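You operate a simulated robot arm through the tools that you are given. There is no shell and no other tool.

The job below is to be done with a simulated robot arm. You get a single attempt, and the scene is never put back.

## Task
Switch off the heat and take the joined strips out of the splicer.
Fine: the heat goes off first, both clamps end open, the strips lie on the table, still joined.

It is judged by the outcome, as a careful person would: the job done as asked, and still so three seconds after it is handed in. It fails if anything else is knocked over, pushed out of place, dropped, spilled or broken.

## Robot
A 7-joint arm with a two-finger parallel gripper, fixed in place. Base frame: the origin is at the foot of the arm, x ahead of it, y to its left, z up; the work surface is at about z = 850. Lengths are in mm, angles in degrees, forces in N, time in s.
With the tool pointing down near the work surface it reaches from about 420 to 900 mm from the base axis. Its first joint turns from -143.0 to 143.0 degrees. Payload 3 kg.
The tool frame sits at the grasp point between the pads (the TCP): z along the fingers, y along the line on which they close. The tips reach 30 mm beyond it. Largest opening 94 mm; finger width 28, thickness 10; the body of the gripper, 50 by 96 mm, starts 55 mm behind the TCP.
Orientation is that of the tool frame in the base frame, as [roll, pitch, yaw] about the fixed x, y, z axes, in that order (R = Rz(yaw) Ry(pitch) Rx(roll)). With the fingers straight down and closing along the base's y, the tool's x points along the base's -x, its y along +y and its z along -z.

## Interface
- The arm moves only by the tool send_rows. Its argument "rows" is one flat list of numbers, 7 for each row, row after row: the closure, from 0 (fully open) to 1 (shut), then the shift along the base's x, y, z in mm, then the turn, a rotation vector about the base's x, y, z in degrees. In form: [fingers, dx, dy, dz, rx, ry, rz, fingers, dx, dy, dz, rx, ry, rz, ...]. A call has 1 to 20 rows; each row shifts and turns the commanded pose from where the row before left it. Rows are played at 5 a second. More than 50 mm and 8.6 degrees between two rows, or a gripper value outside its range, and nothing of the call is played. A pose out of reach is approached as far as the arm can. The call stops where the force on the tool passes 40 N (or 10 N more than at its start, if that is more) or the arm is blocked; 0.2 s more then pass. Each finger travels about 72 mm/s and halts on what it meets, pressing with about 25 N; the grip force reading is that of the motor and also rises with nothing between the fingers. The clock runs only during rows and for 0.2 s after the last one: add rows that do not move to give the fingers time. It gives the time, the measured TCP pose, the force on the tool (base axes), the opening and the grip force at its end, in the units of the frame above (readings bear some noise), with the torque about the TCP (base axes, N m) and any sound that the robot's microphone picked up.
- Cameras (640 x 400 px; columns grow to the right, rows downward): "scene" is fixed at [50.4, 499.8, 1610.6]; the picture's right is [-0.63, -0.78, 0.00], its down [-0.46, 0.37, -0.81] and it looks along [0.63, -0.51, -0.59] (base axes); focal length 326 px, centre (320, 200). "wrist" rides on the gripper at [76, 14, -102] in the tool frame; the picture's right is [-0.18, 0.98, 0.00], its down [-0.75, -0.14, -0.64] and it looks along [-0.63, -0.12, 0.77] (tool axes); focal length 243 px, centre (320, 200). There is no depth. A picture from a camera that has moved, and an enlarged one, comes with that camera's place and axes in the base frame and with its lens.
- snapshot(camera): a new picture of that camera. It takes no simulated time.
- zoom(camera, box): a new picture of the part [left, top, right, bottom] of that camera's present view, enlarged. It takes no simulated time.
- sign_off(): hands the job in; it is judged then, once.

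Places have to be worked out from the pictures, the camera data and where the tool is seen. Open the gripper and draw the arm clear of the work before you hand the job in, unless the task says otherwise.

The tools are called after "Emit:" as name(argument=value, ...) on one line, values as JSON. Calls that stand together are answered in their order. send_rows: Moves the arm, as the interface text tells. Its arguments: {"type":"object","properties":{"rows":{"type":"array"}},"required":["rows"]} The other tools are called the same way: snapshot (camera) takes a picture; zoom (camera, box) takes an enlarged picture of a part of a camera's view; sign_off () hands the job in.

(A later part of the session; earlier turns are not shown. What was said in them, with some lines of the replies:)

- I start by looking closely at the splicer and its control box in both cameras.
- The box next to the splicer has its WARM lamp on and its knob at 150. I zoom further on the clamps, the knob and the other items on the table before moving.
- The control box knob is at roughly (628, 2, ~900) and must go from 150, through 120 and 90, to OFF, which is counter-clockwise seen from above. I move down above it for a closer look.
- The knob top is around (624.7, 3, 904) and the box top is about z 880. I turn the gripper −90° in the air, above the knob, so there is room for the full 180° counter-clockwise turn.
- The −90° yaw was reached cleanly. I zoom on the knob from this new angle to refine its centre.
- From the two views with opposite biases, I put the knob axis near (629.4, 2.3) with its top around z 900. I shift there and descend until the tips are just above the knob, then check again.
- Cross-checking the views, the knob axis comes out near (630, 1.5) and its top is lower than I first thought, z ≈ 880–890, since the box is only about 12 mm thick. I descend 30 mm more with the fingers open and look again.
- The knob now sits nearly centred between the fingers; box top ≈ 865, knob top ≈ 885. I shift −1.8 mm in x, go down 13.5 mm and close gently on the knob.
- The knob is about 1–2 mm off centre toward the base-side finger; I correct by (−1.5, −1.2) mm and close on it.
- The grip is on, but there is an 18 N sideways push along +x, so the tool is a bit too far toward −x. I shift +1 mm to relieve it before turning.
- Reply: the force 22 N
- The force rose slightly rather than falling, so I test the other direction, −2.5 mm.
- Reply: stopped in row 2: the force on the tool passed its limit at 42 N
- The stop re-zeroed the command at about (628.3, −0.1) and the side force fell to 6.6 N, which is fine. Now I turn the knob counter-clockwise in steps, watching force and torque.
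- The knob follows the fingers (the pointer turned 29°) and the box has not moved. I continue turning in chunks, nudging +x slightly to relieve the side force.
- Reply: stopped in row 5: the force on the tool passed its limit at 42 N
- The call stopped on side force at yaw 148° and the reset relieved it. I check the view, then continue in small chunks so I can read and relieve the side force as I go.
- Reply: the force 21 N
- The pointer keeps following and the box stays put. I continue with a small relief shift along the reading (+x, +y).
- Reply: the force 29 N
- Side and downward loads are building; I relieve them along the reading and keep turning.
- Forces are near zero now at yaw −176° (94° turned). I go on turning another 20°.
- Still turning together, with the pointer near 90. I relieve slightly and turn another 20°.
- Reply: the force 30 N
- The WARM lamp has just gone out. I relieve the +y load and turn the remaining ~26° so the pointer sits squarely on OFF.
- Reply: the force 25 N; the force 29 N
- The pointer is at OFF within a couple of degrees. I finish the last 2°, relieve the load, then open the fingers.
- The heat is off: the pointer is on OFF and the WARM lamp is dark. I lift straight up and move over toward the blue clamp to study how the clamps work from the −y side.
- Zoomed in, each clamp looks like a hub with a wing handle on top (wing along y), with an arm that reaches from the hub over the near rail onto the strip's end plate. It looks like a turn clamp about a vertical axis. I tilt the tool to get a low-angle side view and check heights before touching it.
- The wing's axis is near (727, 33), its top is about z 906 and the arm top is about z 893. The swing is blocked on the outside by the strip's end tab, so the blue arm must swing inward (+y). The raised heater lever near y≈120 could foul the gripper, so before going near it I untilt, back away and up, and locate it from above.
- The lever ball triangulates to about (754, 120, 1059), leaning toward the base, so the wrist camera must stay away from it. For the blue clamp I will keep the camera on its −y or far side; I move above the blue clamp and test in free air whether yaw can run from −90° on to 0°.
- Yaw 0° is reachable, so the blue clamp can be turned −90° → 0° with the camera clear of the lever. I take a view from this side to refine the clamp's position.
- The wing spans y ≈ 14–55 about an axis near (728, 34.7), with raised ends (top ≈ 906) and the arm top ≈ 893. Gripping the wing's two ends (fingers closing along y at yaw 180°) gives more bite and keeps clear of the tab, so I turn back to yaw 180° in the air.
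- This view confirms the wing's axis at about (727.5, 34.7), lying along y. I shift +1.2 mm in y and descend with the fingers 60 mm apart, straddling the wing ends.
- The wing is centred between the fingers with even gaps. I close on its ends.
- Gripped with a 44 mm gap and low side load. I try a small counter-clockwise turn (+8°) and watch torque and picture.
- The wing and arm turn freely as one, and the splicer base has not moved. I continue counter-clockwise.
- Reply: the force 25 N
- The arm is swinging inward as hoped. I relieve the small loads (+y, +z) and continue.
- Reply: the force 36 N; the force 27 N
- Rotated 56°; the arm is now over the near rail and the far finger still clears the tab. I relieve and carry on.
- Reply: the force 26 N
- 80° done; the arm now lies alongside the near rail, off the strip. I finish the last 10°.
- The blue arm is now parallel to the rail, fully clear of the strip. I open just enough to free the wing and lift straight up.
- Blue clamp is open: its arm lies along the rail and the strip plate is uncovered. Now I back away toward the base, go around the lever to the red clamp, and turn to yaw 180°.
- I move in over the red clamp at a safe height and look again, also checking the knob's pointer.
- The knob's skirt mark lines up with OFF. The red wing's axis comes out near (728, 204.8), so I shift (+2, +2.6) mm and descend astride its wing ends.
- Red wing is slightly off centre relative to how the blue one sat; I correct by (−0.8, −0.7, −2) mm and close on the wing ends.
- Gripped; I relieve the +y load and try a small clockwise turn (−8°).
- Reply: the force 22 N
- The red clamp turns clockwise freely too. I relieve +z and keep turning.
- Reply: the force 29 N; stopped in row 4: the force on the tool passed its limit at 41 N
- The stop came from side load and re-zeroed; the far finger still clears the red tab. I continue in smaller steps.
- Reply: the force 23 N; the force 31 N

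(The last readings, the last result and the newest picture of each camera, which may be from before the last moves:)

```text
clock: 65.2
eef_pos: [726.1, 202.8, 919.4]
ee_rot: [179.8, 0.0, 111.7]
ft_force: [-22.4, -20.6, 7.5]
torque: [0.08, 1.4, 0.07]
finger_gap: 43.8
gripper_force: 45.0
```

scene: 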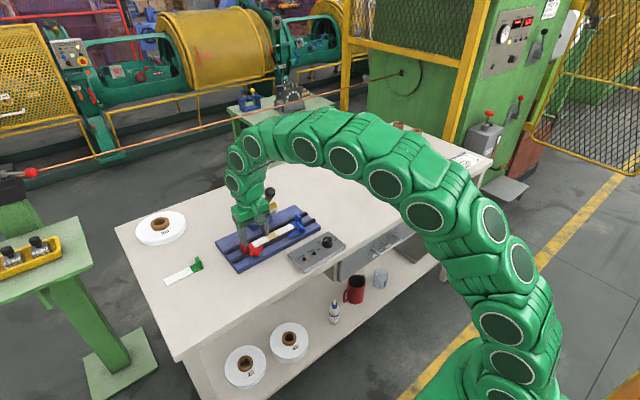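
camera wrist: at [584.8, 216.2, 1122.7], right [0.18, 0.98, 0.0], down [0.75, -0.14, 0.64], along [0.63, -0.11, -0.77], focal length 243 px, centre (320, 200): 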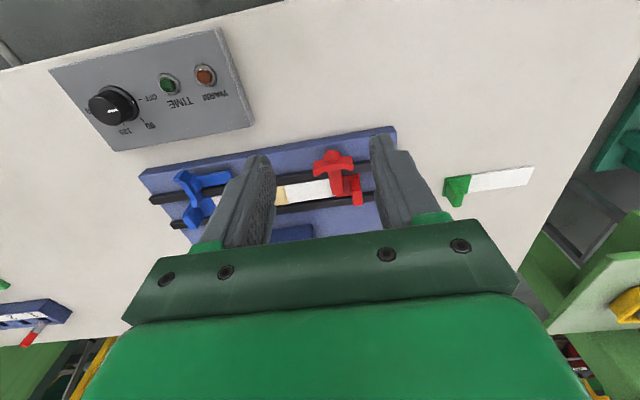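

Emit:
send_rows(rows=[0.7, -0.6, -0.5, 0.2, 0, 0, 0, 0.7, -0.4, -0.4, 0.1, 0, 0, 0, 0.7, 0, 0, 0, 0, 0, -6, 0.7, 0, 0, 0, 0, 0, -6, 0.7, 0, 0, 0, 0, 0, 0])

Emit:
zoom(camera="wrist", box=[210, 60, 430, 200])

Emit:
zoom(camera="scene", box=[215, 180, 315, 270])

```text
clock: 66.5
eef_pos: [724.9, 202.8, 918.8]
ee_rot: [179.8, 0.0, 99.7]
ft_force: [4.4, -5.7, -2.2]
torque: [-1.24, -0.04, -0.07]
finger_gap: 44.0
gripper_force: 45.5
```

```text
2.86 times, centred on (320, 130) of wrist
camera zoom: at [727.6, 279.4, 1022.9], right [1.0, -0.02, 0.0], down [-0.01, -0.77, 0.64], along [-0.01, -0.64, -0.77], focal length 693 px, centre (320, 400)
```

zoom: 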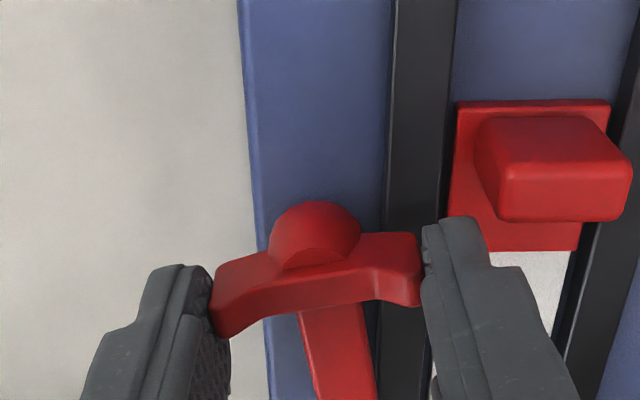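

```text
4.44 times, centred on (265, 225) of scene
camera zoom: at [50.4, 499.8, 1610.6], right [-0.63, -0.78, 0.0], down [-0.46, 0.37, -0.81], along [0.63, -0.51, -0.59], focal length 1450 px, centre (564, 89)
```

zoom: 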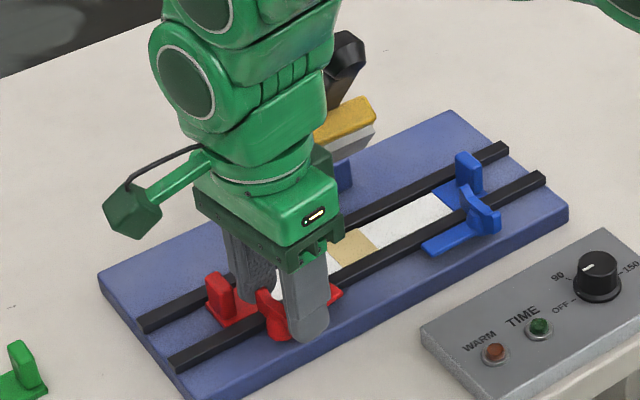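

The red arm has turned about 80°, and the tab and plate are uncovered. I turn the last 10°, then open slightly and lift.

Emit:
send_rows(rows=[0.7, 0.2, -0.3, 0, 0, 0, -5, 0.7, 0, 0, 0, 0, 0, -5, 0.7, 0, 0, 0, 0, 0, 0])

Emit:
zoom(camera="scene", box=[215, 180, 315, 270])

```text
clock: 67.2
eef_pos: [725.2, 201.1, 919.6]
ee_rot: [179.7, -0.1, 89.7]
ft_force: [-1.3, 1.4, 8.7]
torque: [-0.93, 0.35, 0.25]
finger_gap: 44.0
gripper_force: 44.7
```

```text
4.44 times, centred on (265, 225) of scene
camera zoom: at [50.4, 499.8, 1610.6], right [-0.63, -0.78, 0.0], down [-0.46, 0.37, -0.81], along [0.63, -0.51, -0.59], focal length 1450 px, centre (564, 89)
```

zoom: 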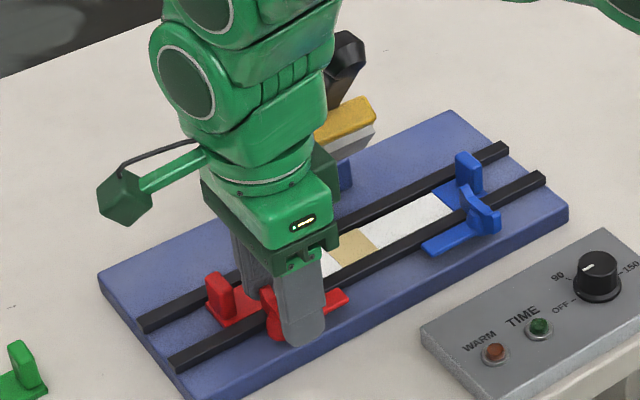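

A 0.25 N·m twist reading suggests the end stop at 90°. I open slightly and lift straight up, clear of the clamp.

Emit:
send_rows(rows=[0.6, 0, 0, 0, 0, 0, 0, 0.5, 0, 0, 0, 0, 0, 0, 0.4, 0, 0, 0, 0, 0, 0, 0.4, 0, 0, 0, 0, 0, 0, 0.4, 0, 0, 10, 0, 0, 0, 0.4, 0, 0, 20, 0, 0, 0, 0.4, 0, 0, 30, 0, 0, 0, 0.4, 0, 0, 30, 0, 0, 0, 0.4, 0, 0, 0, 0, 0, 0])

Emit:
snapshot(camera="wrist")

Emit:
zoom(camera="scene", box=[215, 180, 335, 275])

```text
clock: 69.2
eef_pos: [725.9, 200.8, 1008.3]
ee_rot: [179.8, 0.0, 89.7]
ft_force: [0.6, 0.3, 0.4]
torque: [0.0, 0.0, -0.01]
finger_gap: 56.4
gripper_force: 0.1
```

```text
taken
camera wrist: at [742.2, 276.5, 1112.1], right [0.98, -0.19, 0.0], down [-0.15, -0.75, 0.64], along [-0.12, -0.63, -0.77], focal length 243 px, centre (320, 200)
```

wrist: 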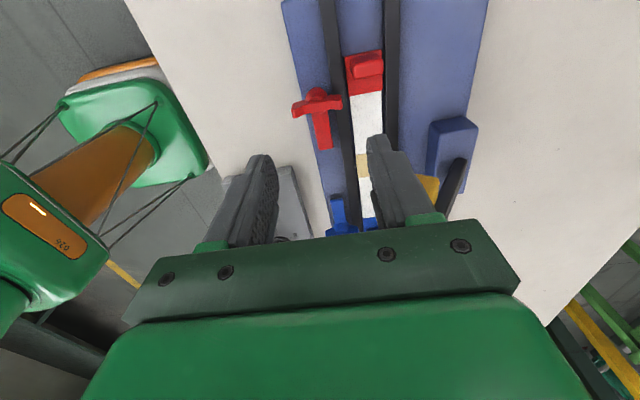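

```text
4.21 times, centred on (275, 228) of scene
camera zoom: at [50.4, 499.8, 1610.6], right [-0.63, -0.78, 0.0], down [-0.46, 0.37, -0.81], along [0.63, -0.51, -0.59], focal length 1374 px, centre (510, 84)
```

zoom: 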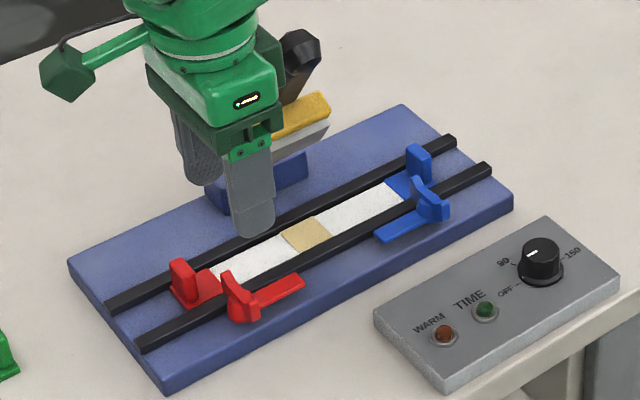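

Both clamps are open, and the strip, with its blue and red end tabs, lies free between the rails. I'll lift it by the blue tab, which keeps the gripper away from the lever. I back off around the lever to above the blue tab at yaw 180°.

Emit:
send_rows(rows=[0.4, -30, 0, 10, 0, 0, 0, 0.4, -35, 0, 5, 0, 0, 0, 0.4, -35, 0, 0, 0, 0, 0, 0.4, -30, -15, 0, 0, 0, 8.2, 0.4, 0, -25, 0, 0, 0, 8.2, 0.4, 0, -30, 0, 0, 0, 8.2, 0.4, 0, -30, 0, 0, 0, 8.2, 0.4, 0, -30, 0, 0, 0, 8.2, 0.4, 0, -30, 0, 0, 0, 8.2, 0.4, 0, -26, 0, 0, 0, 8.2, 0.4, 0, 0, 0, 0, 0, 8.2, 0.4, 20, 0, 0, 0, 0, 8.2, 0.4, 30, 0, 0, 0, 0, 8.2, 0.4, 30, 0, 0, 0, 0, 8.3, 0.4, 30, 0, 0, 0, 0, 0, 0.4, 30, 0, -10, 0, 0, 0, 0.4, 30, 0, -10, 0, 0, 0, 0.4, 0, 0, 0, 0, 0, 0])

Emit:
snapshot(camera="wrist")

Emit:
zoom(camera="wrist", box=[200, 60, 440, 220])

Emit:
snapshot(camera="scene")

```text
clock: 73.0
eef_pos: [765.3, 14.6, 1006.0]
ee_rot: [179.8, 0.0, -180.0]
ft_force: [0.1, -0.5, 1.1]
torque: [0.02, 0.02, -0.03]
finger_gap: 56.6
gripper_force: 0.0
```

```text
taken
camera wrist: at [690.9, 29.5, 1109.0], right [0.18, 0.98, 0.0], down [0.75, -0.14, 0.64], along [0.63, -0.11, -0.77], focal length 243 px, centre (320, 200)
```

wrist: 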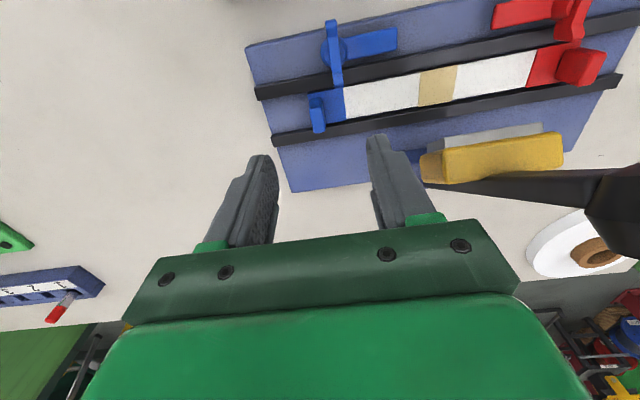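

```text
2.50 times, centred on (320, 140) of wrist
camera zoom: at [690.9, 29.5, 1109.0], right [0.18, 0.98, 0.0], down [0.75, -0.14, 0.64], along [0.63, -0.11, -0.77], focal length 606 px, centre (320, 350)
```

zoom: 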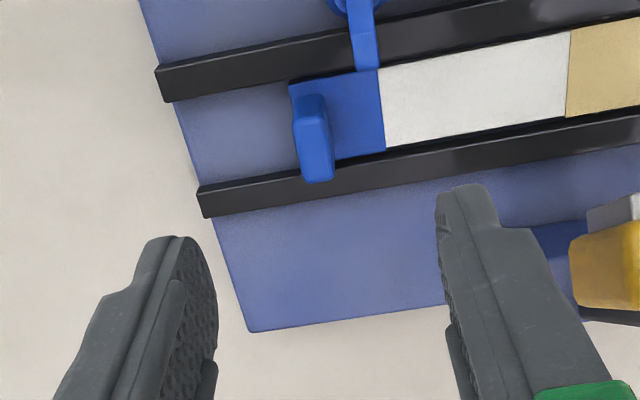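

```text
taken
```

scene: 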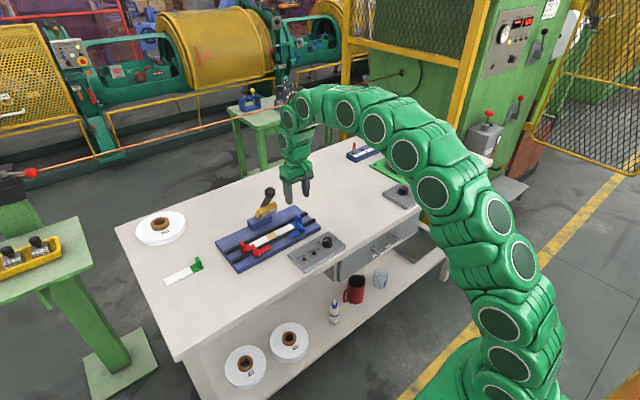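

Emit:
zoom(camera="wrist", box=[295, 80, 365, 140])

Emit:
zoom(camera="scene", box=[275, 205, 325, 245])

```text
6.67 times, centred on (330, 110) of wrist
camera zoom: at [690.9, 29.5, 1109.0], right [0.18, 0.98, 0.0], down [0.75, -0.14, 0.64], along [0.63, -0.11, -0.77], focal length 1618 px, centre (253, 800)
```

zoom: 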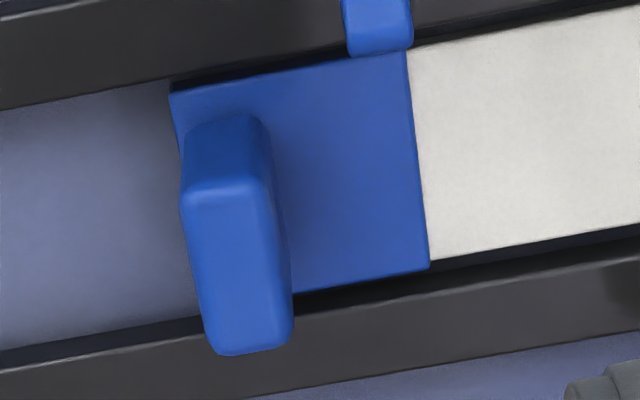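

```text
10.00 times, centred on (300, 225) of scene
camera zoom: at [50.4, 499.8, 1610.6], right [-0.63, -0.78, 0.0], down [-0.46, 0.37, -0.81], along [0.63, -0.51, -0.59], focal length 3262 px, centre (520, -50)
```

zoom: 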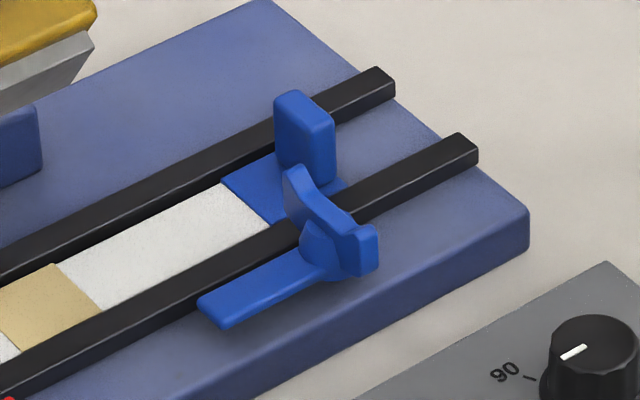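

The blue tab is clearly resolved: about 21 × 10 mm in plan, centred near (772, 12.5), top z ≈ 900, plate ≈ 870. I narrow the fingers, shift (+5.6, −3.3) and descend partway to check.

Emit:
send_rows(rows=[0.55, 5.6, -3.3, -20, 0, 0, 0, 0.55, 0, 0, -20, 0, 0, 0, 0.55, 0, 0, -20, 0, 0, 0, 0.55, 0, 0, 0, 0, 0, 0])

Emit:
zoom(camera="wrist", box=[210, 60, 430, 200])

Emit:
zoom(camera="scene", box=[255, 185, 335, 250])

```text
clock: 74.0
eef_pos: [770.0, 12.7, 943.8]
ee_rot: [179.8, -0.1, -179.9]
ft_force: [-0.4, 0.7, 0.3]
torque: [0.01, 0.01, 0.02]
finger_gap: 42.4
gripper_force: 0.1
```

```text
2.86 times, centred on (320, 130) of wrist
camera zoom: at [695.7, 26.6, 1046.5], right [0.18, 0.98, 0.0], down [0.75, -0.14, 0.64], along [0.63, -0.12, -0.77], focal length 693 px, centre (320, 400)
```

zoom: 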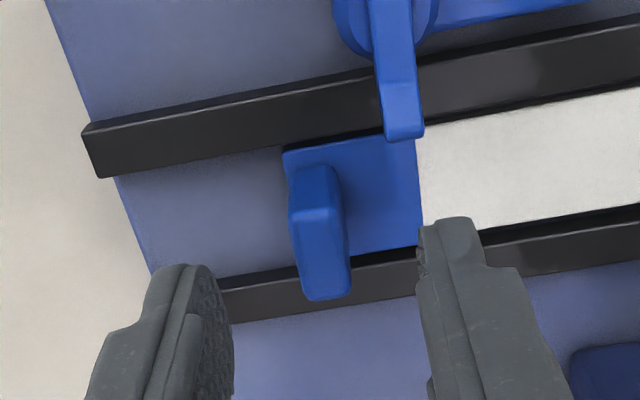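

```text
6.15 times, centred on (295, 218) of scene
camera zoom: at [50.4, 499.8, 1610.6], right [-0.63, -0.78, 0.0], down [-0.46, 0.37, -0.81], along [0.63, -0.51, -0.59], focal length 2007 px, centre (474, 92)
```

zoom: 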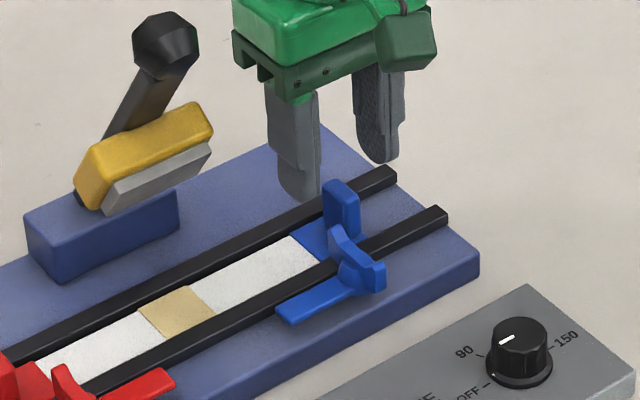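

The tab is centred between the fingers. I descend the remaining 36 mm and check before closing.

Emit:
send_rows(rows=[0.55, 0.5, 0, -12, 0, 0, 0, 0.55, 0, 0, -12, 0, 0, 0, 0.55, 0, 0, -7, 0, 0, 0, 0.55, 0, 0, -5, 0, 0, 0, 0.55, 0, 0, 0, 0, 0, 0])

Emit:
zoom(camera="wrist", box=[210, 60, 430, 200])

Emit:
zoom(camera="scene", box=[265, 195, 325, 245])

```text
clock: 75.2
eef_pos: [772.5, 11.8, 907.9]
ee_rot: [179.8, 0.0, -180.0]
ft_force: [-0.8, 0.0, 0.2]
torque: [0.03, 0.02, -0.02]
finger_gap: 42.3
gripper_force: 0.1
```

```text
2.86 times, centred on (320, 130) of wrist
camera zoom: at [697.1, 25.9, 1011.5], right [0.18, 0.98, 0.0], down [0.75, -0.14, 0.64], along [0.63, -0.12, -0.77], focal length 693 px, centre (320, 400)
```

zoom: 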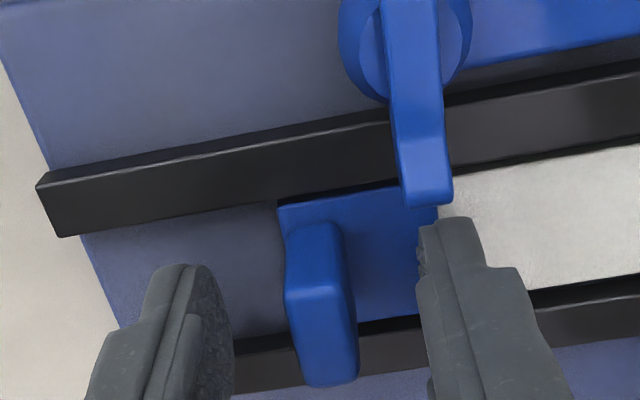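

```text
8.00 times, centred on (295, 220) of scene
camera zoom: at [50.4, 499.8, 1610.6], right [-0.63, -0.78, 0.0], down [-0.46, 0.37, -0.81], along [0.63, -0.51, -0.59], focal length 2610 px, centre (520, 40)
```

zoom: 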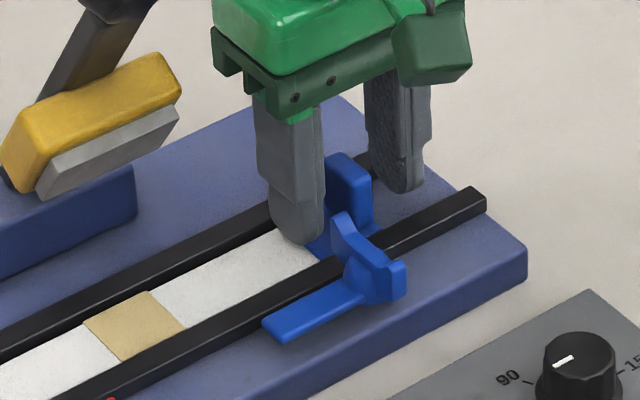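

Alignment is good and no contact is felt. I close on the tab slowly.

Emit:
send_rows(rows=[0.65, 0, 0, 0, 0, 0, 0, 0.72, 0, 0, 0, 0, 0, 0, 0.79, 0, 0, 0, 0, 0, 0, 0.85, 0, 0, 0, 0, 0, 0, 0.9, 0, 0, 0, 0, 0, 0, 0.95, 0, 0, 0, 0, 0, 0, 0.95, 0, 0, 0, 0, 0, 0])

Emit:
zoom(camera="wrist", box=[210, 60, 430, 200])

Emit:
zoom(camera="scene", box=[225, 195, 325, 265])

```text
clock: 76.8
eef_pos: [771.6, 11.7, 909.7]
ee_rot: [179.8, 0.0, -179.8]
ft_force: [2.8, -0.2, 10.9]
torque: [-0.03, 0.01, -0.02]
finger_gap: 11.0
gripper_force: 24.7
```

```text
2.86 times, centred on (320, 130) of wrist
camera zoom: at [697.2, 25.9, 1011.9], right [0.18, 0.98, 0.0], down [0.75, -0.14, 0.64], along [0.63, -0.12, -0.77], focal length 693 px, centre (320, 400)
```

zoom: 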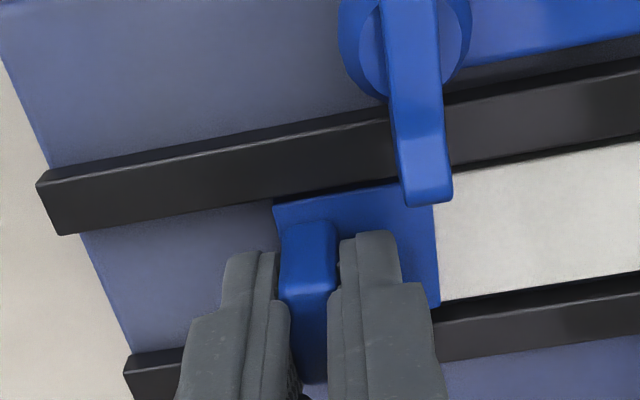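

```text
5.71 times, centred on (275, 230) of scene
camera zoom: at [50.4, 499.8, 1610.6], right [-0.63, -0.78, 0.0], down [-0.46, 0.37, -0.81], along [0.63, -0.51, -0.59], focal length 1864 px, centre (577, 29)
```

zoom: 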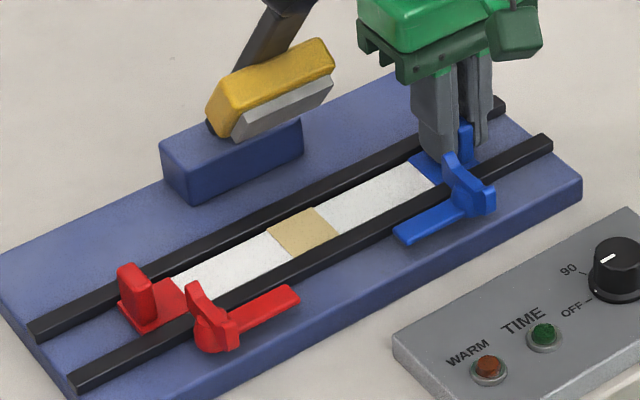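

The tab is held firmly (gap 11 mm). I lift slowly, 20 mm first, and check that the whole joined strip comes up.

Emit:
send_rows(rows=[0.95, 0, 0, 2, 0, 0, 0, 0.95, 0, 0, 3, 0, 0, 0, 0.95, 0, 0, 3, 0, 0, 0, 0.95, 0, 0, 4, 0, 0, 0, 0.95, 0, 0, 4, 0, 0, 0, 0.95, 0, 0, 4, 0, 0, 0, 0.95, 0, 0, 0, 0, 0, 0])

Emit:
zoom(camera="scene", box=[225, 195, 325, 265])

Emit:
snapshot(camera="wrist")

```text
clock: 78.5
eef_pos: [772.0, 11.8, 927.7]
ee_rot: [179.9, 0.0, -179.9]
ft_force: [0.0, 0.7, -0.6]
torque: [-0.04, 0.03, 0.01]
finger_gap: 11.1
gripper_force: 25.3
```

```text
5.71 times, centred on (275, 230) of scene
camera zoom: at [50.4, 499.8, 1610.6], right [-0.63, -0.78, 0.0], down [-0.46, 0.37, -0.81], along [0.63, -0.51, -0.59], focal length 1864 px, centre (577, 29)
```

zoom: 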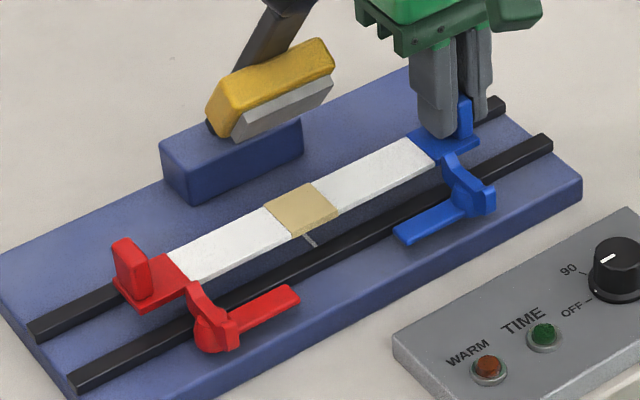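

```text
taken
camera wrist: at [697.0, 26.0, 1031.5], right [0.18, 0.98, 0.0], down [0.75, -0.14, 0.64], along [0.63, -0.12, -0.77], focal length 243 px, centre (320, 200)
```

wrist: 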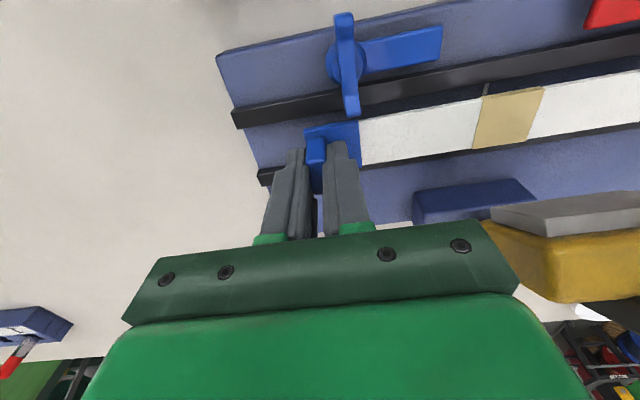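

The whole strip came up level in one piece, with the joint intact. I continue lifting and slide it toward the base so it stays away from the raised heater jaw and passes above the open clamps.

Emit:
send_rows(rows=[0.95, 0, 0, 4, 0, 0, 0, 0.95, 0, 0, 4, 0, 0, 0, 0.95, 0, 0, 4, 0, 0, 0, 0.95, 0, 0, 4, 0, 0, 0, 0.95, -2, 0, 5, 0, 0, 0, 0.95, -4, 0, 5, 0, 0, 0, 0.95, -6, 0, 4, 0, 0, 0, 0.95, -7, 0, 3, 0, 0, 0, 0.95, -8, 0, 0, 0, 0, 0, 0.95, -8, 0, 0, 0, 0, 0, 0.95, -5, 0, 0, 0, 0, 0, 0.95, 0, 0, 0, 0, 0, 0])

Emit:
zoom(camera="scene", box=[215, 175, 335, 265])

Emit:
snapshot(camera="wrist")

```text
clock: 81.0
eef_pos: [731.8, 12.4, 962.3]
ee_rot: [179.8, -0.1, 180.0]
ft_force: [0.5, -0.3, -0.9]
torque: [-0.04, -0.04, -0.03]
finger_gap: 10.9
gripper_force: 24.6
```

```text
4.44 times, centred on (275, 220) of scene
camera zoom: at [50.4, 499.8, 1610.6], right [-0.63, -0.78, 0.0], down [-0.46, 0.37, -0.81], along [0.63, -0.51, -0.59], focal length 1450 px, centre (520, 111)
```

zoom: 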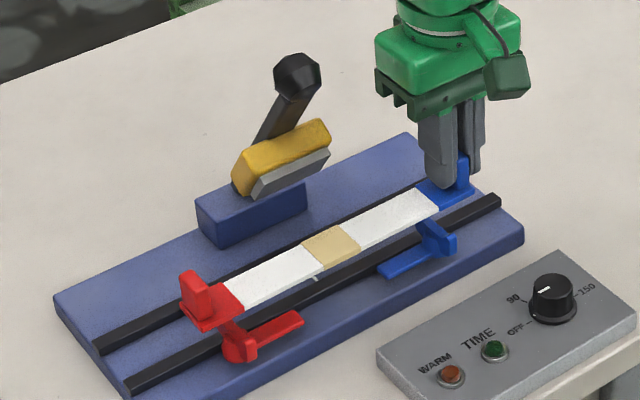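

```text
taken
camera wrist: at [657.2, 26.3, 1065.1], right [0.18, 0.98, 0.0], down [0.75, -0.14, 0.64], along [0.63, -0.12, -0.77], focal length 243 px, centre (320, 200)
```

wrist: 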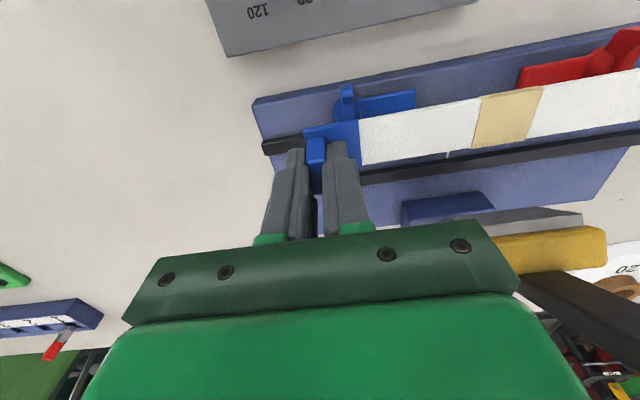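

The strip is level and clear above the splicer. I now carry it smoothly toward −y over the open table.

Emit:
send_rows(rows=[0.95, 0, -5, 0, 0, 0, 0, 0.95, 0, -10, 0, 0, 0, 0, 0.95, 0, -15, 0, 0, 0, 0, 0.95, 0, -18, 0, 0, 0, 0, 0.95, 0, -18, 0, 0, 0, 0, 0.95, 0, -18, 0, 0, 0, 0, 0.95, 0, -18, 0, 0, 0, 0, 0.95, 0, -18, 0, 0, 0, 0, 0.95, 0, -18, 0, 0, 0, 0, 0.95, 0, -18, 0, 0, 0, 0, 0.95, 0, -18, 0, 0, 0, 0, 0.95, 0, -18, 0, 0, 0, 0, 0.95, 0, -18, 0, 0, 0, 0, 0.95, 0, -18, 0, 0, 0, 0, 0.95, 0, -18, 0, 0, 0, 0, 0.95, 0, -18, 0, 0, 0, 0, 0.95, 0, -18, 0, 0, 0, 0, 0.95, 0, -10, 0, 0, 0, 0, 0.95, 0, -5, 0, 0, 0, 0, 0.95, 0, 0, 0, 0, 0, 0])

Emit:
snapshot(camera="scene")

Emit:
snapshot(camera="wrist")

```text
clock: 85.2
eef_pos: [730.6, -284.5, 962.2]
ee_rot: [179.8, 0.0, -179.9]
ft_force: [0.4, -0.7, -0.6]
torque: [-0.07, 0.0, -0.02]
finger_gap: 10.7
gripper_force: 24.9
```

```text
taken
```

scene: 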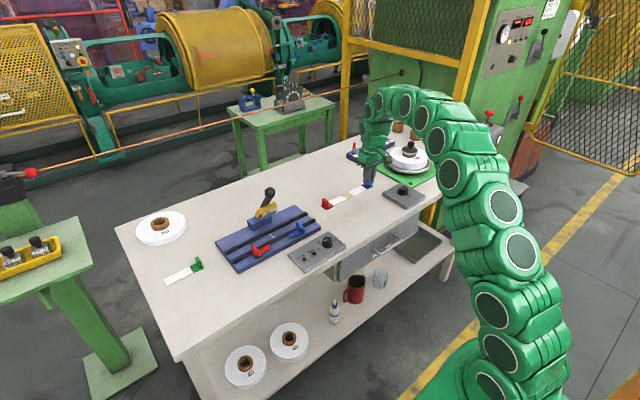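

```text
taken
camera wrist: at [656.7, -271.5, 1065.2], right [0.18, 0.98, 0.0], down [0.75, -0.14, 0.64], along [0.63, -0.12, -0.77], focal length 243 px, centre (320, 200)
```

wrist: 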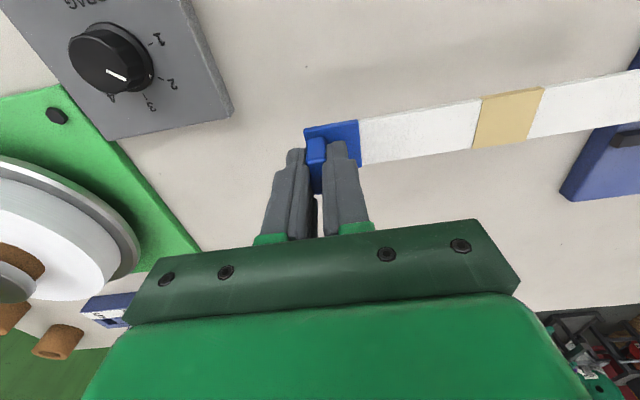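

The strip hangs level over clear table; the nearest objects (drag box corner near (713, −355), splicer end near y −38) are both clear. I shift 10 mm further in −y to even out the gaps and lower to just above the table.

Emit:
send_rows(rows=[0.95, 2, -5, -6, 0, 0, 0, 0.95, 2, -5, -8, 0, 0, 0, 0.95, 0, 0, -10, 0, 0, 0, 0.95, 0, 0, -10, 0, 0, 0, 0.95, 0, 0, -10, 0, 0, 0, 0.95, 0, 0, -8, 0, 0, 0, 0.95, 0, 0, -6, 0, 0, 0, 0.95, 0, 0, -4, 0, 0, 0, 0.95, 0, 0, 0, 0, 0, 0])

Emit:
zoom(camera="scene", box=[300, 140, 420, 240])

Emit:
snapshot(camera="wrist")

```text
clock: 87.2
eef_pos: [734.8, -293.5, 900.1]
ee_rot: [179.8, -0.1, -179.9]
ft_force: [-0.8, -1.4, -1.0]
torque: [-0.03, 0.0, 0.01]
finger_gap: 10.8
gripper_force: 25.0
```

```text
4.00 times, centred on (360, 190) of scene
camera zoom: at [50.4, 499.8, 1610.6], right [-0.63, -0.78, 0.0], down [-0.46, 0.37, -0.81], along [0.63, -0.51, -0.59], focal length 1305 px, centre (160, 240)
```

zoom: 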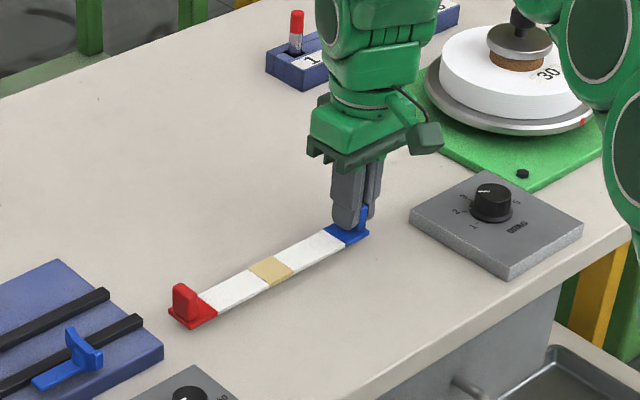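

```text
taken
camera wrist: at [660.5, -280.8, 1003.2], right [0.18, 0.98, 0.0], down [0.75, -0.14, 0.64], along [0.63, -0.12, -0.77], focal length 243 px, centre (320, 200)
```

wrist: 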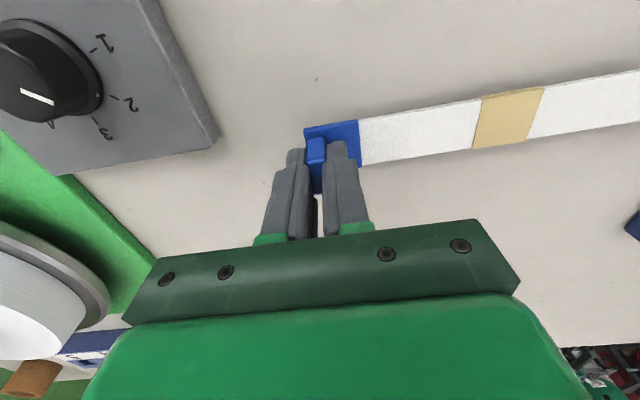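

The strip is close to the table. I lower in small steps, watching for contact.

Emit:
send_rows(rows=[0.95, 0, 0, -2, 0, 0, 0, 0.95, 0, 0, -2, 0, 0, 0, 0.95, 0, 0, -2, 0, 0, 0, 0.95, 0, 0, -2, 0, 0, 0, 0.95, 0, 0, 0, 0, 0, 0])

Emit:
zoom(camera="scene", box=[320, 175, 400, 235])

```text
clock: 88.5
eef_pos: [734.9, -295.9, 891.6]
ee_rot: [179.8, 0.0, -179.9]
ft_force: [-0.8, 0.3, -0.9]
torque: [-0.06, 0.02, -0.02]
finger_gap: 10.9
gripper_force: 25.7
```

```text
6.67 times, centred on (360, 205) of scene
camera zoom: at [50.4, 499.8, 1610.6], right [-0.63, -0.78, 0.0], down [-0.46, 0.37, -0.81], along [0.63, -0.51, -0.59], focal length 2175 px, centre (53, 167)
```

zoom: 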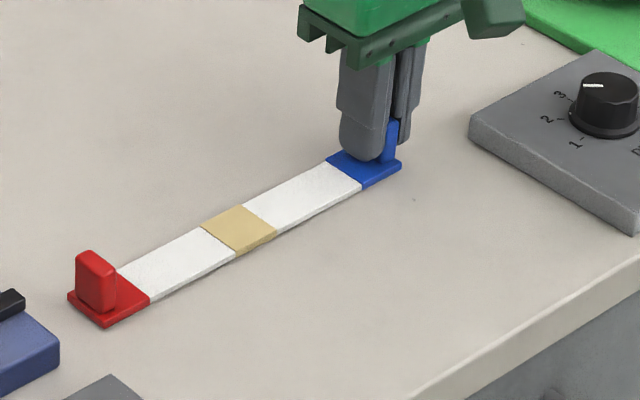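

No contact yet (still about 1 N hanging). I go down in 1.5 mm steps.

Emit:
send_rows(rows=[0.95, 0, 0, -1.5, 0, 0, 0, 0.95, 0, 0, -1.5, 0, 0, 0, 0.95, 0, 0, 0, 0, 0, 0])

```text
clock: 89.2
eef_pos: [735.7, -293.4, 889.3]
ee_rot: [179.8, 0.1, -179.9]
ft_force: [0.8, 0.4, 1.2]
torque: [-0.08, 0.01, -0.04]
finger_gap: 10.9
gripper_force: 25.5
```

Emit:
send_rows(rows=[0.95, 0, 0, -1.0, 0, 0, 0, 0.95, 0, 0, 0, 0, 0, 0])

Emit:
zoom(camera="scene", box=[320, 175, 400, 235])

```text
clock: 89.8
eef_pos: [734.3, -294.7, 888.7]
ee_rot: [179.8, 0.0, -180.0]
ft_force: [-2.3, -1.1, 14.1]
torque: [-0.07, 0.14, 0.04]
finger_gap: 10.8
gripper_force: 25.4
```

```text
6.67 times, centred on (360, 205) of scene
camera zoom: at [50.4, 499.8, 1610.6], right [-0.63, -0.78, 0.0], down [-0.46, 0.37, -0.81], along [0.63, -0.51, -0.59], focal length 2175 px, centre (53, 167)
```

zoom: 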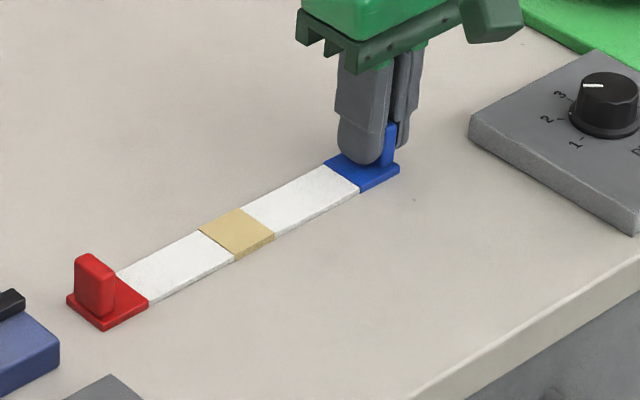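

Contact: 14 N upward, so the strip is lying on the table. I ease off a fraction and open the fingers slowly.

Emit:
send_rows(rows=[0.95, 0, 0, 0.5, 0, 0, 0, 0.9, 0, 0, 0, 0, 0, 0, 0.85, 0, 0, 0, 0, 0, 0, 0.78, 0, 0, 0, 0, 0, 0, 0.7, 0, 0, 0, 0, 0, 0, 0.62, 0, 0, 0, 0, 0, 0, 0.55, 0, 0, 0, 0, 0, 0, 0.55, 0, 0, 0, 0, 0, 0])

Emit:
zoom(camera="scene", box=[320, 175, 400, 235])

Emit:
zoom(camera="wrist", box=[210, 60, 430, 200])

```text
clock: 91.7
eef_pos: [734.7, -294.2, 888.2]
ee_rot: [179.9, 0.0, -180.0]
ft_force: [0.1, -0.1, -0.2]
torque: [0.0, 0.02, 0.02]
finger_gap: 42.1
gripper_force: 0.1
```

```text
6.67 times, centred on (360, 205) of scene
camera zoom: at [50.4, 499.8, 1610.6], right [-0.63, -0.78, 0.0], down [-0.46, 0.37, -0.81], along [0.63, -0.51, -0.59], focal length 2175 px, centre (53, 167)
```

zoom: 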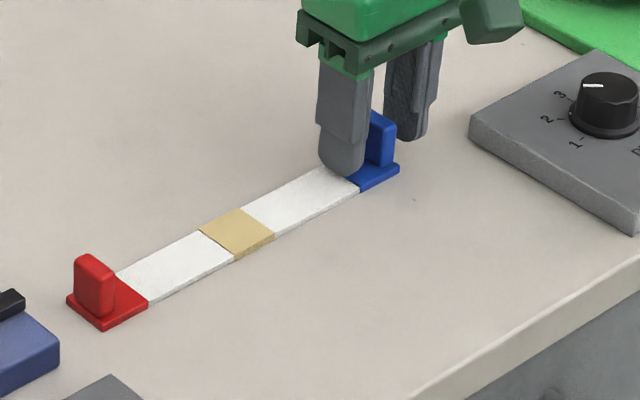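

```text
2.86 times, centred on (320, 130) of wrist
camera zoom: at [660.7, -280.9, 991.7], right [0.18, 0.98, 0.0], down [0.75, -0.14, 0.64], along [0.63, -0.12, -0.77], focal length 693 px, centre (320, 400)
```

zoom: 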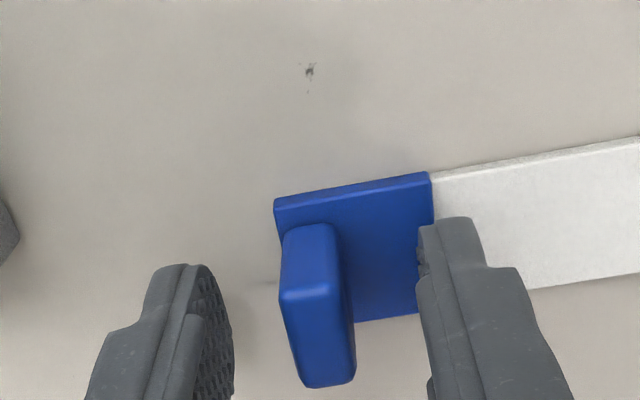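

The strip is released and lying flat in one piece. I lift straight up and draw the arm well clear with the gripper open.

Emit:
send_rows(rows=[0.5, 0, 0, 5, 0, 0, 0, 0.4, 0, 0, 15, 0, 0, 0, 0.3, 0, 0, 25, 0, 0, 0, 0.2, 0, 0, 35, 0, 0, 0, 0.1, 0, 0, 40, 0, 0, 0, 0, 0, 0, 40, 0, 0, 0, 0, -20, 0, 40, 0, 0, 0, 0, -30, 10, 40, 0, 0, 0, 0, -40, 20, 30, 0, 0, 0, 0, -40, 20, 20, 0, 0, 0, 0, -30, 20, 0, 0, 0, 0, 0, 0, 0, 0, 0, 0, 0])

Emit:
snapshot(camera="scene")

Emit:
zoom(camera="scene", box=[210, 180, 350, 280])

Emit:
zoom(camera="scene", box=[300, 150, 420, 240])

Emit:
snapshot(camera="wrist")

```text
refused: row 8 steps farther than a row can; nothing moved
```

```text
taken
```

scene: 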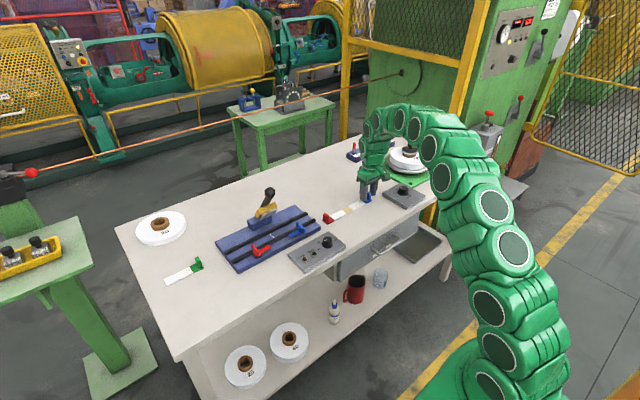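

```text
4.00 times, centred on (280, 230) of scene
camera zoom: at [50.4, 499.8, 1610.6], right [-0.63, -0.78, 0.0], down [-0.46, 0.37, -0.81], along [0.63, -0.51, -0.59], focal length 1305 px, centre (480, 80)
```

zoom: 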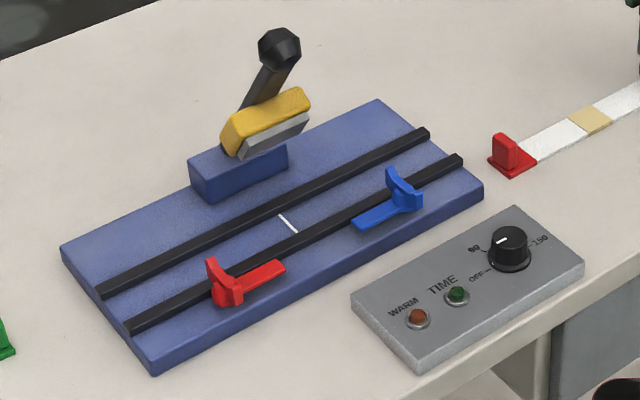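

```text
4.44 times, centred on (360, 195) of scene
camera zoom: at [50.4, 499.8, 1610.6], right [-0.63, -0.78, 0.0], down [-0.46, 0.37, -0.81], along [0.63, -0.51, -0.59], focal length 1450 px, centre (142, 222)
```

zoom: 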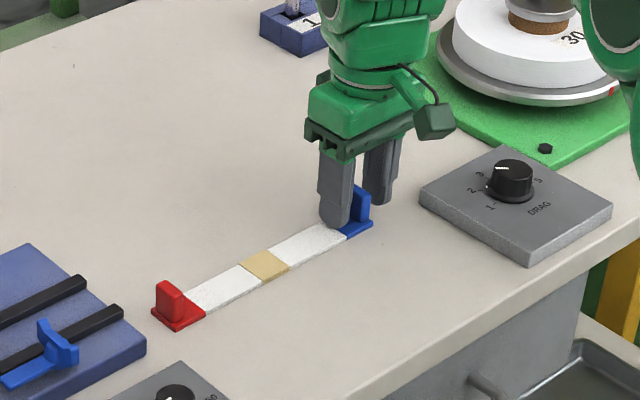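

```text
taken
camera wrist: at [660.7, -280.9, 991.7], right [0.18, 0.98, 0.0], down [0.75, -0.14, 0.64], along [0.63, -0.12, -0.77], focal length 243 px, centre (320, 200)
```

wrist: 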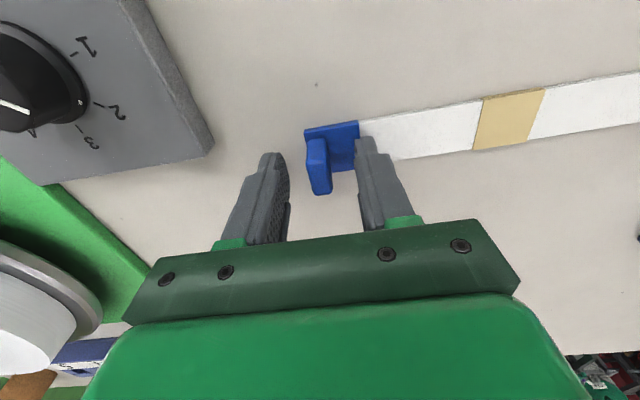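

That call was refused because one row was longer than 50 mm, and nothing moved. I resend with shorter rows: straight up first, then back.

Emit:
send_rows(rows=[0.55, 0, 0, 5, 0, 0, 0, 0.55, 0, 0, 15, 0, 0, 0, 0.5, 0, 0, 25, 0, 0, 0, 0.4, 0, 0, 30, 0, 0, 0, 0.3, 0, 0, 35, 0, 0, 0, 0.2, 0, 0, 35, 0, 0, 0, 0.1, -15, 5, 35, 0, 0, 0, 0, -20, 10, 35, 0, 0, 0, 0, -25, 20, 25, 0, 0, 0, 0, -30, 20, 15, 0, 0, 0, 0, -30, 20, 0, 0, 0, 0, 0, -20, 20, 0, 0, 0, 0, 0, 0, 0, 0, 0, 0, 0])

Emit:
snapshot(camera="scene")

Emit:
zoom(camera="scene", box=[210, 180, 350, 280])

Emit:
zoom(camera="scene", box=[300, 150, 420, 240])

Emit:
snapshot(camera="wrist")

```text
clock: 94.5
eef_pos: [595.5, -201.0, 1142.0]
ee_rot: [179.8, 0.1, -180.0]
ft_force: [-0.5, 0.4, -0.8]
torque: [0.01, 0.03, -0.01]
finger_gap: 94.0
gripper_force: 0.0
```

```text
taken
```

scene: 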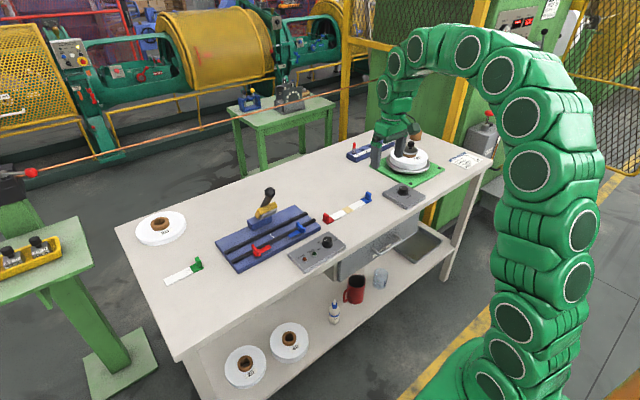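

```text
4.00 times, centred on (280, 230) of scene
camera zoom: at [50.4, 499.8, 1610.6], right [-0.63, -0.78, 0.0], down [-0.46, 0.37, -0.81], along [0.63, -0.51, -0.59], focal length 1305 px, centre (480, 80)
```

zoom: 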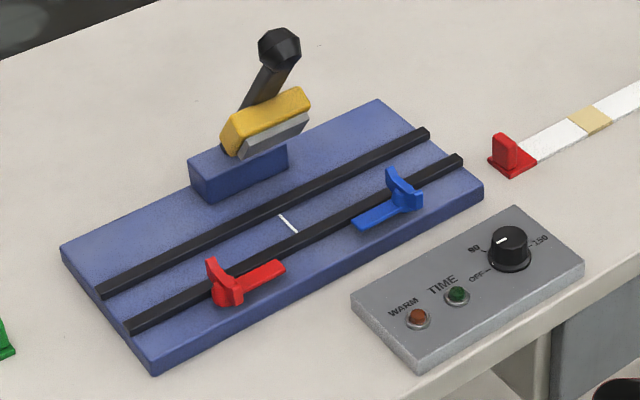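

```text
4.44 times, centred on (360, 195) of scene
camera zoom: at [50.4, 499.8, 1610.6], right [-0.63, -0.78, 0.0], down [-0.46, 0.37, -0.81], along [0.63, -0.51, -0.59], focal length 1450 px, centre (142, 222)
```

zoom: 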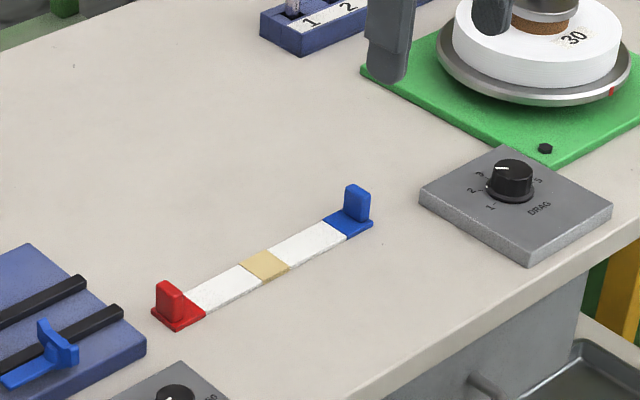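

```text
taken
camera wrist: at [520.1, -186.6, 1246.7], right [0.18, 0.98, 0.0], down [0.75, -0.14, 0.64], along [0.63, -0.12, -0.77], focal length 243 px, centre (320, 200)
```

wrist: 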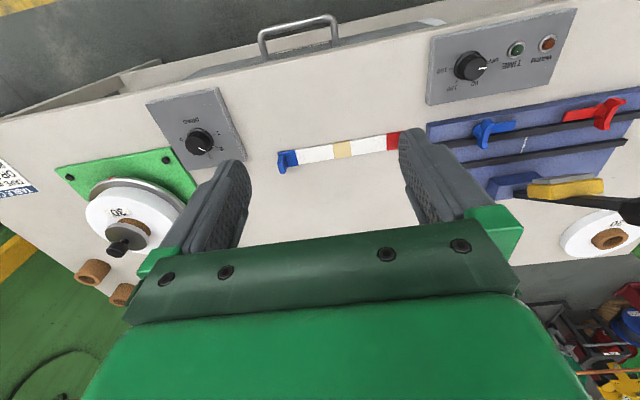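

Everything checks out: WARM lamp off with the knob on OFF, both clamps swung open, the strip flat on the table and still joined, nothing else disturbed, and the arm clear with the gripper open. I hand the job in.

Emit:
sign_off()

```text
The job is handed in.
```

The heat is off, and the joined strips are out of the splicer, lying flat on the table in one piece.

- **Heat:** I turned the heat off first. The knob is on OFF and the WARM lamp is dark.
- **Clamps:** The blue and red clamps are both swung open, with their arms alongside the near rail.
- **Strips:** I lifted them by the blue end tab and set them down on open table beyond the splicer's end. In the last pictures the joint was still intact.
- **Other items:** Nothing else looked moved or knocked over in the last pictures. The force limit stopped the arm briefly twice at the knob and once at the red clamp. Neither the control box nor the splicer shifted.

The arm is raised clear with the gripper open, and the job has been handed in.
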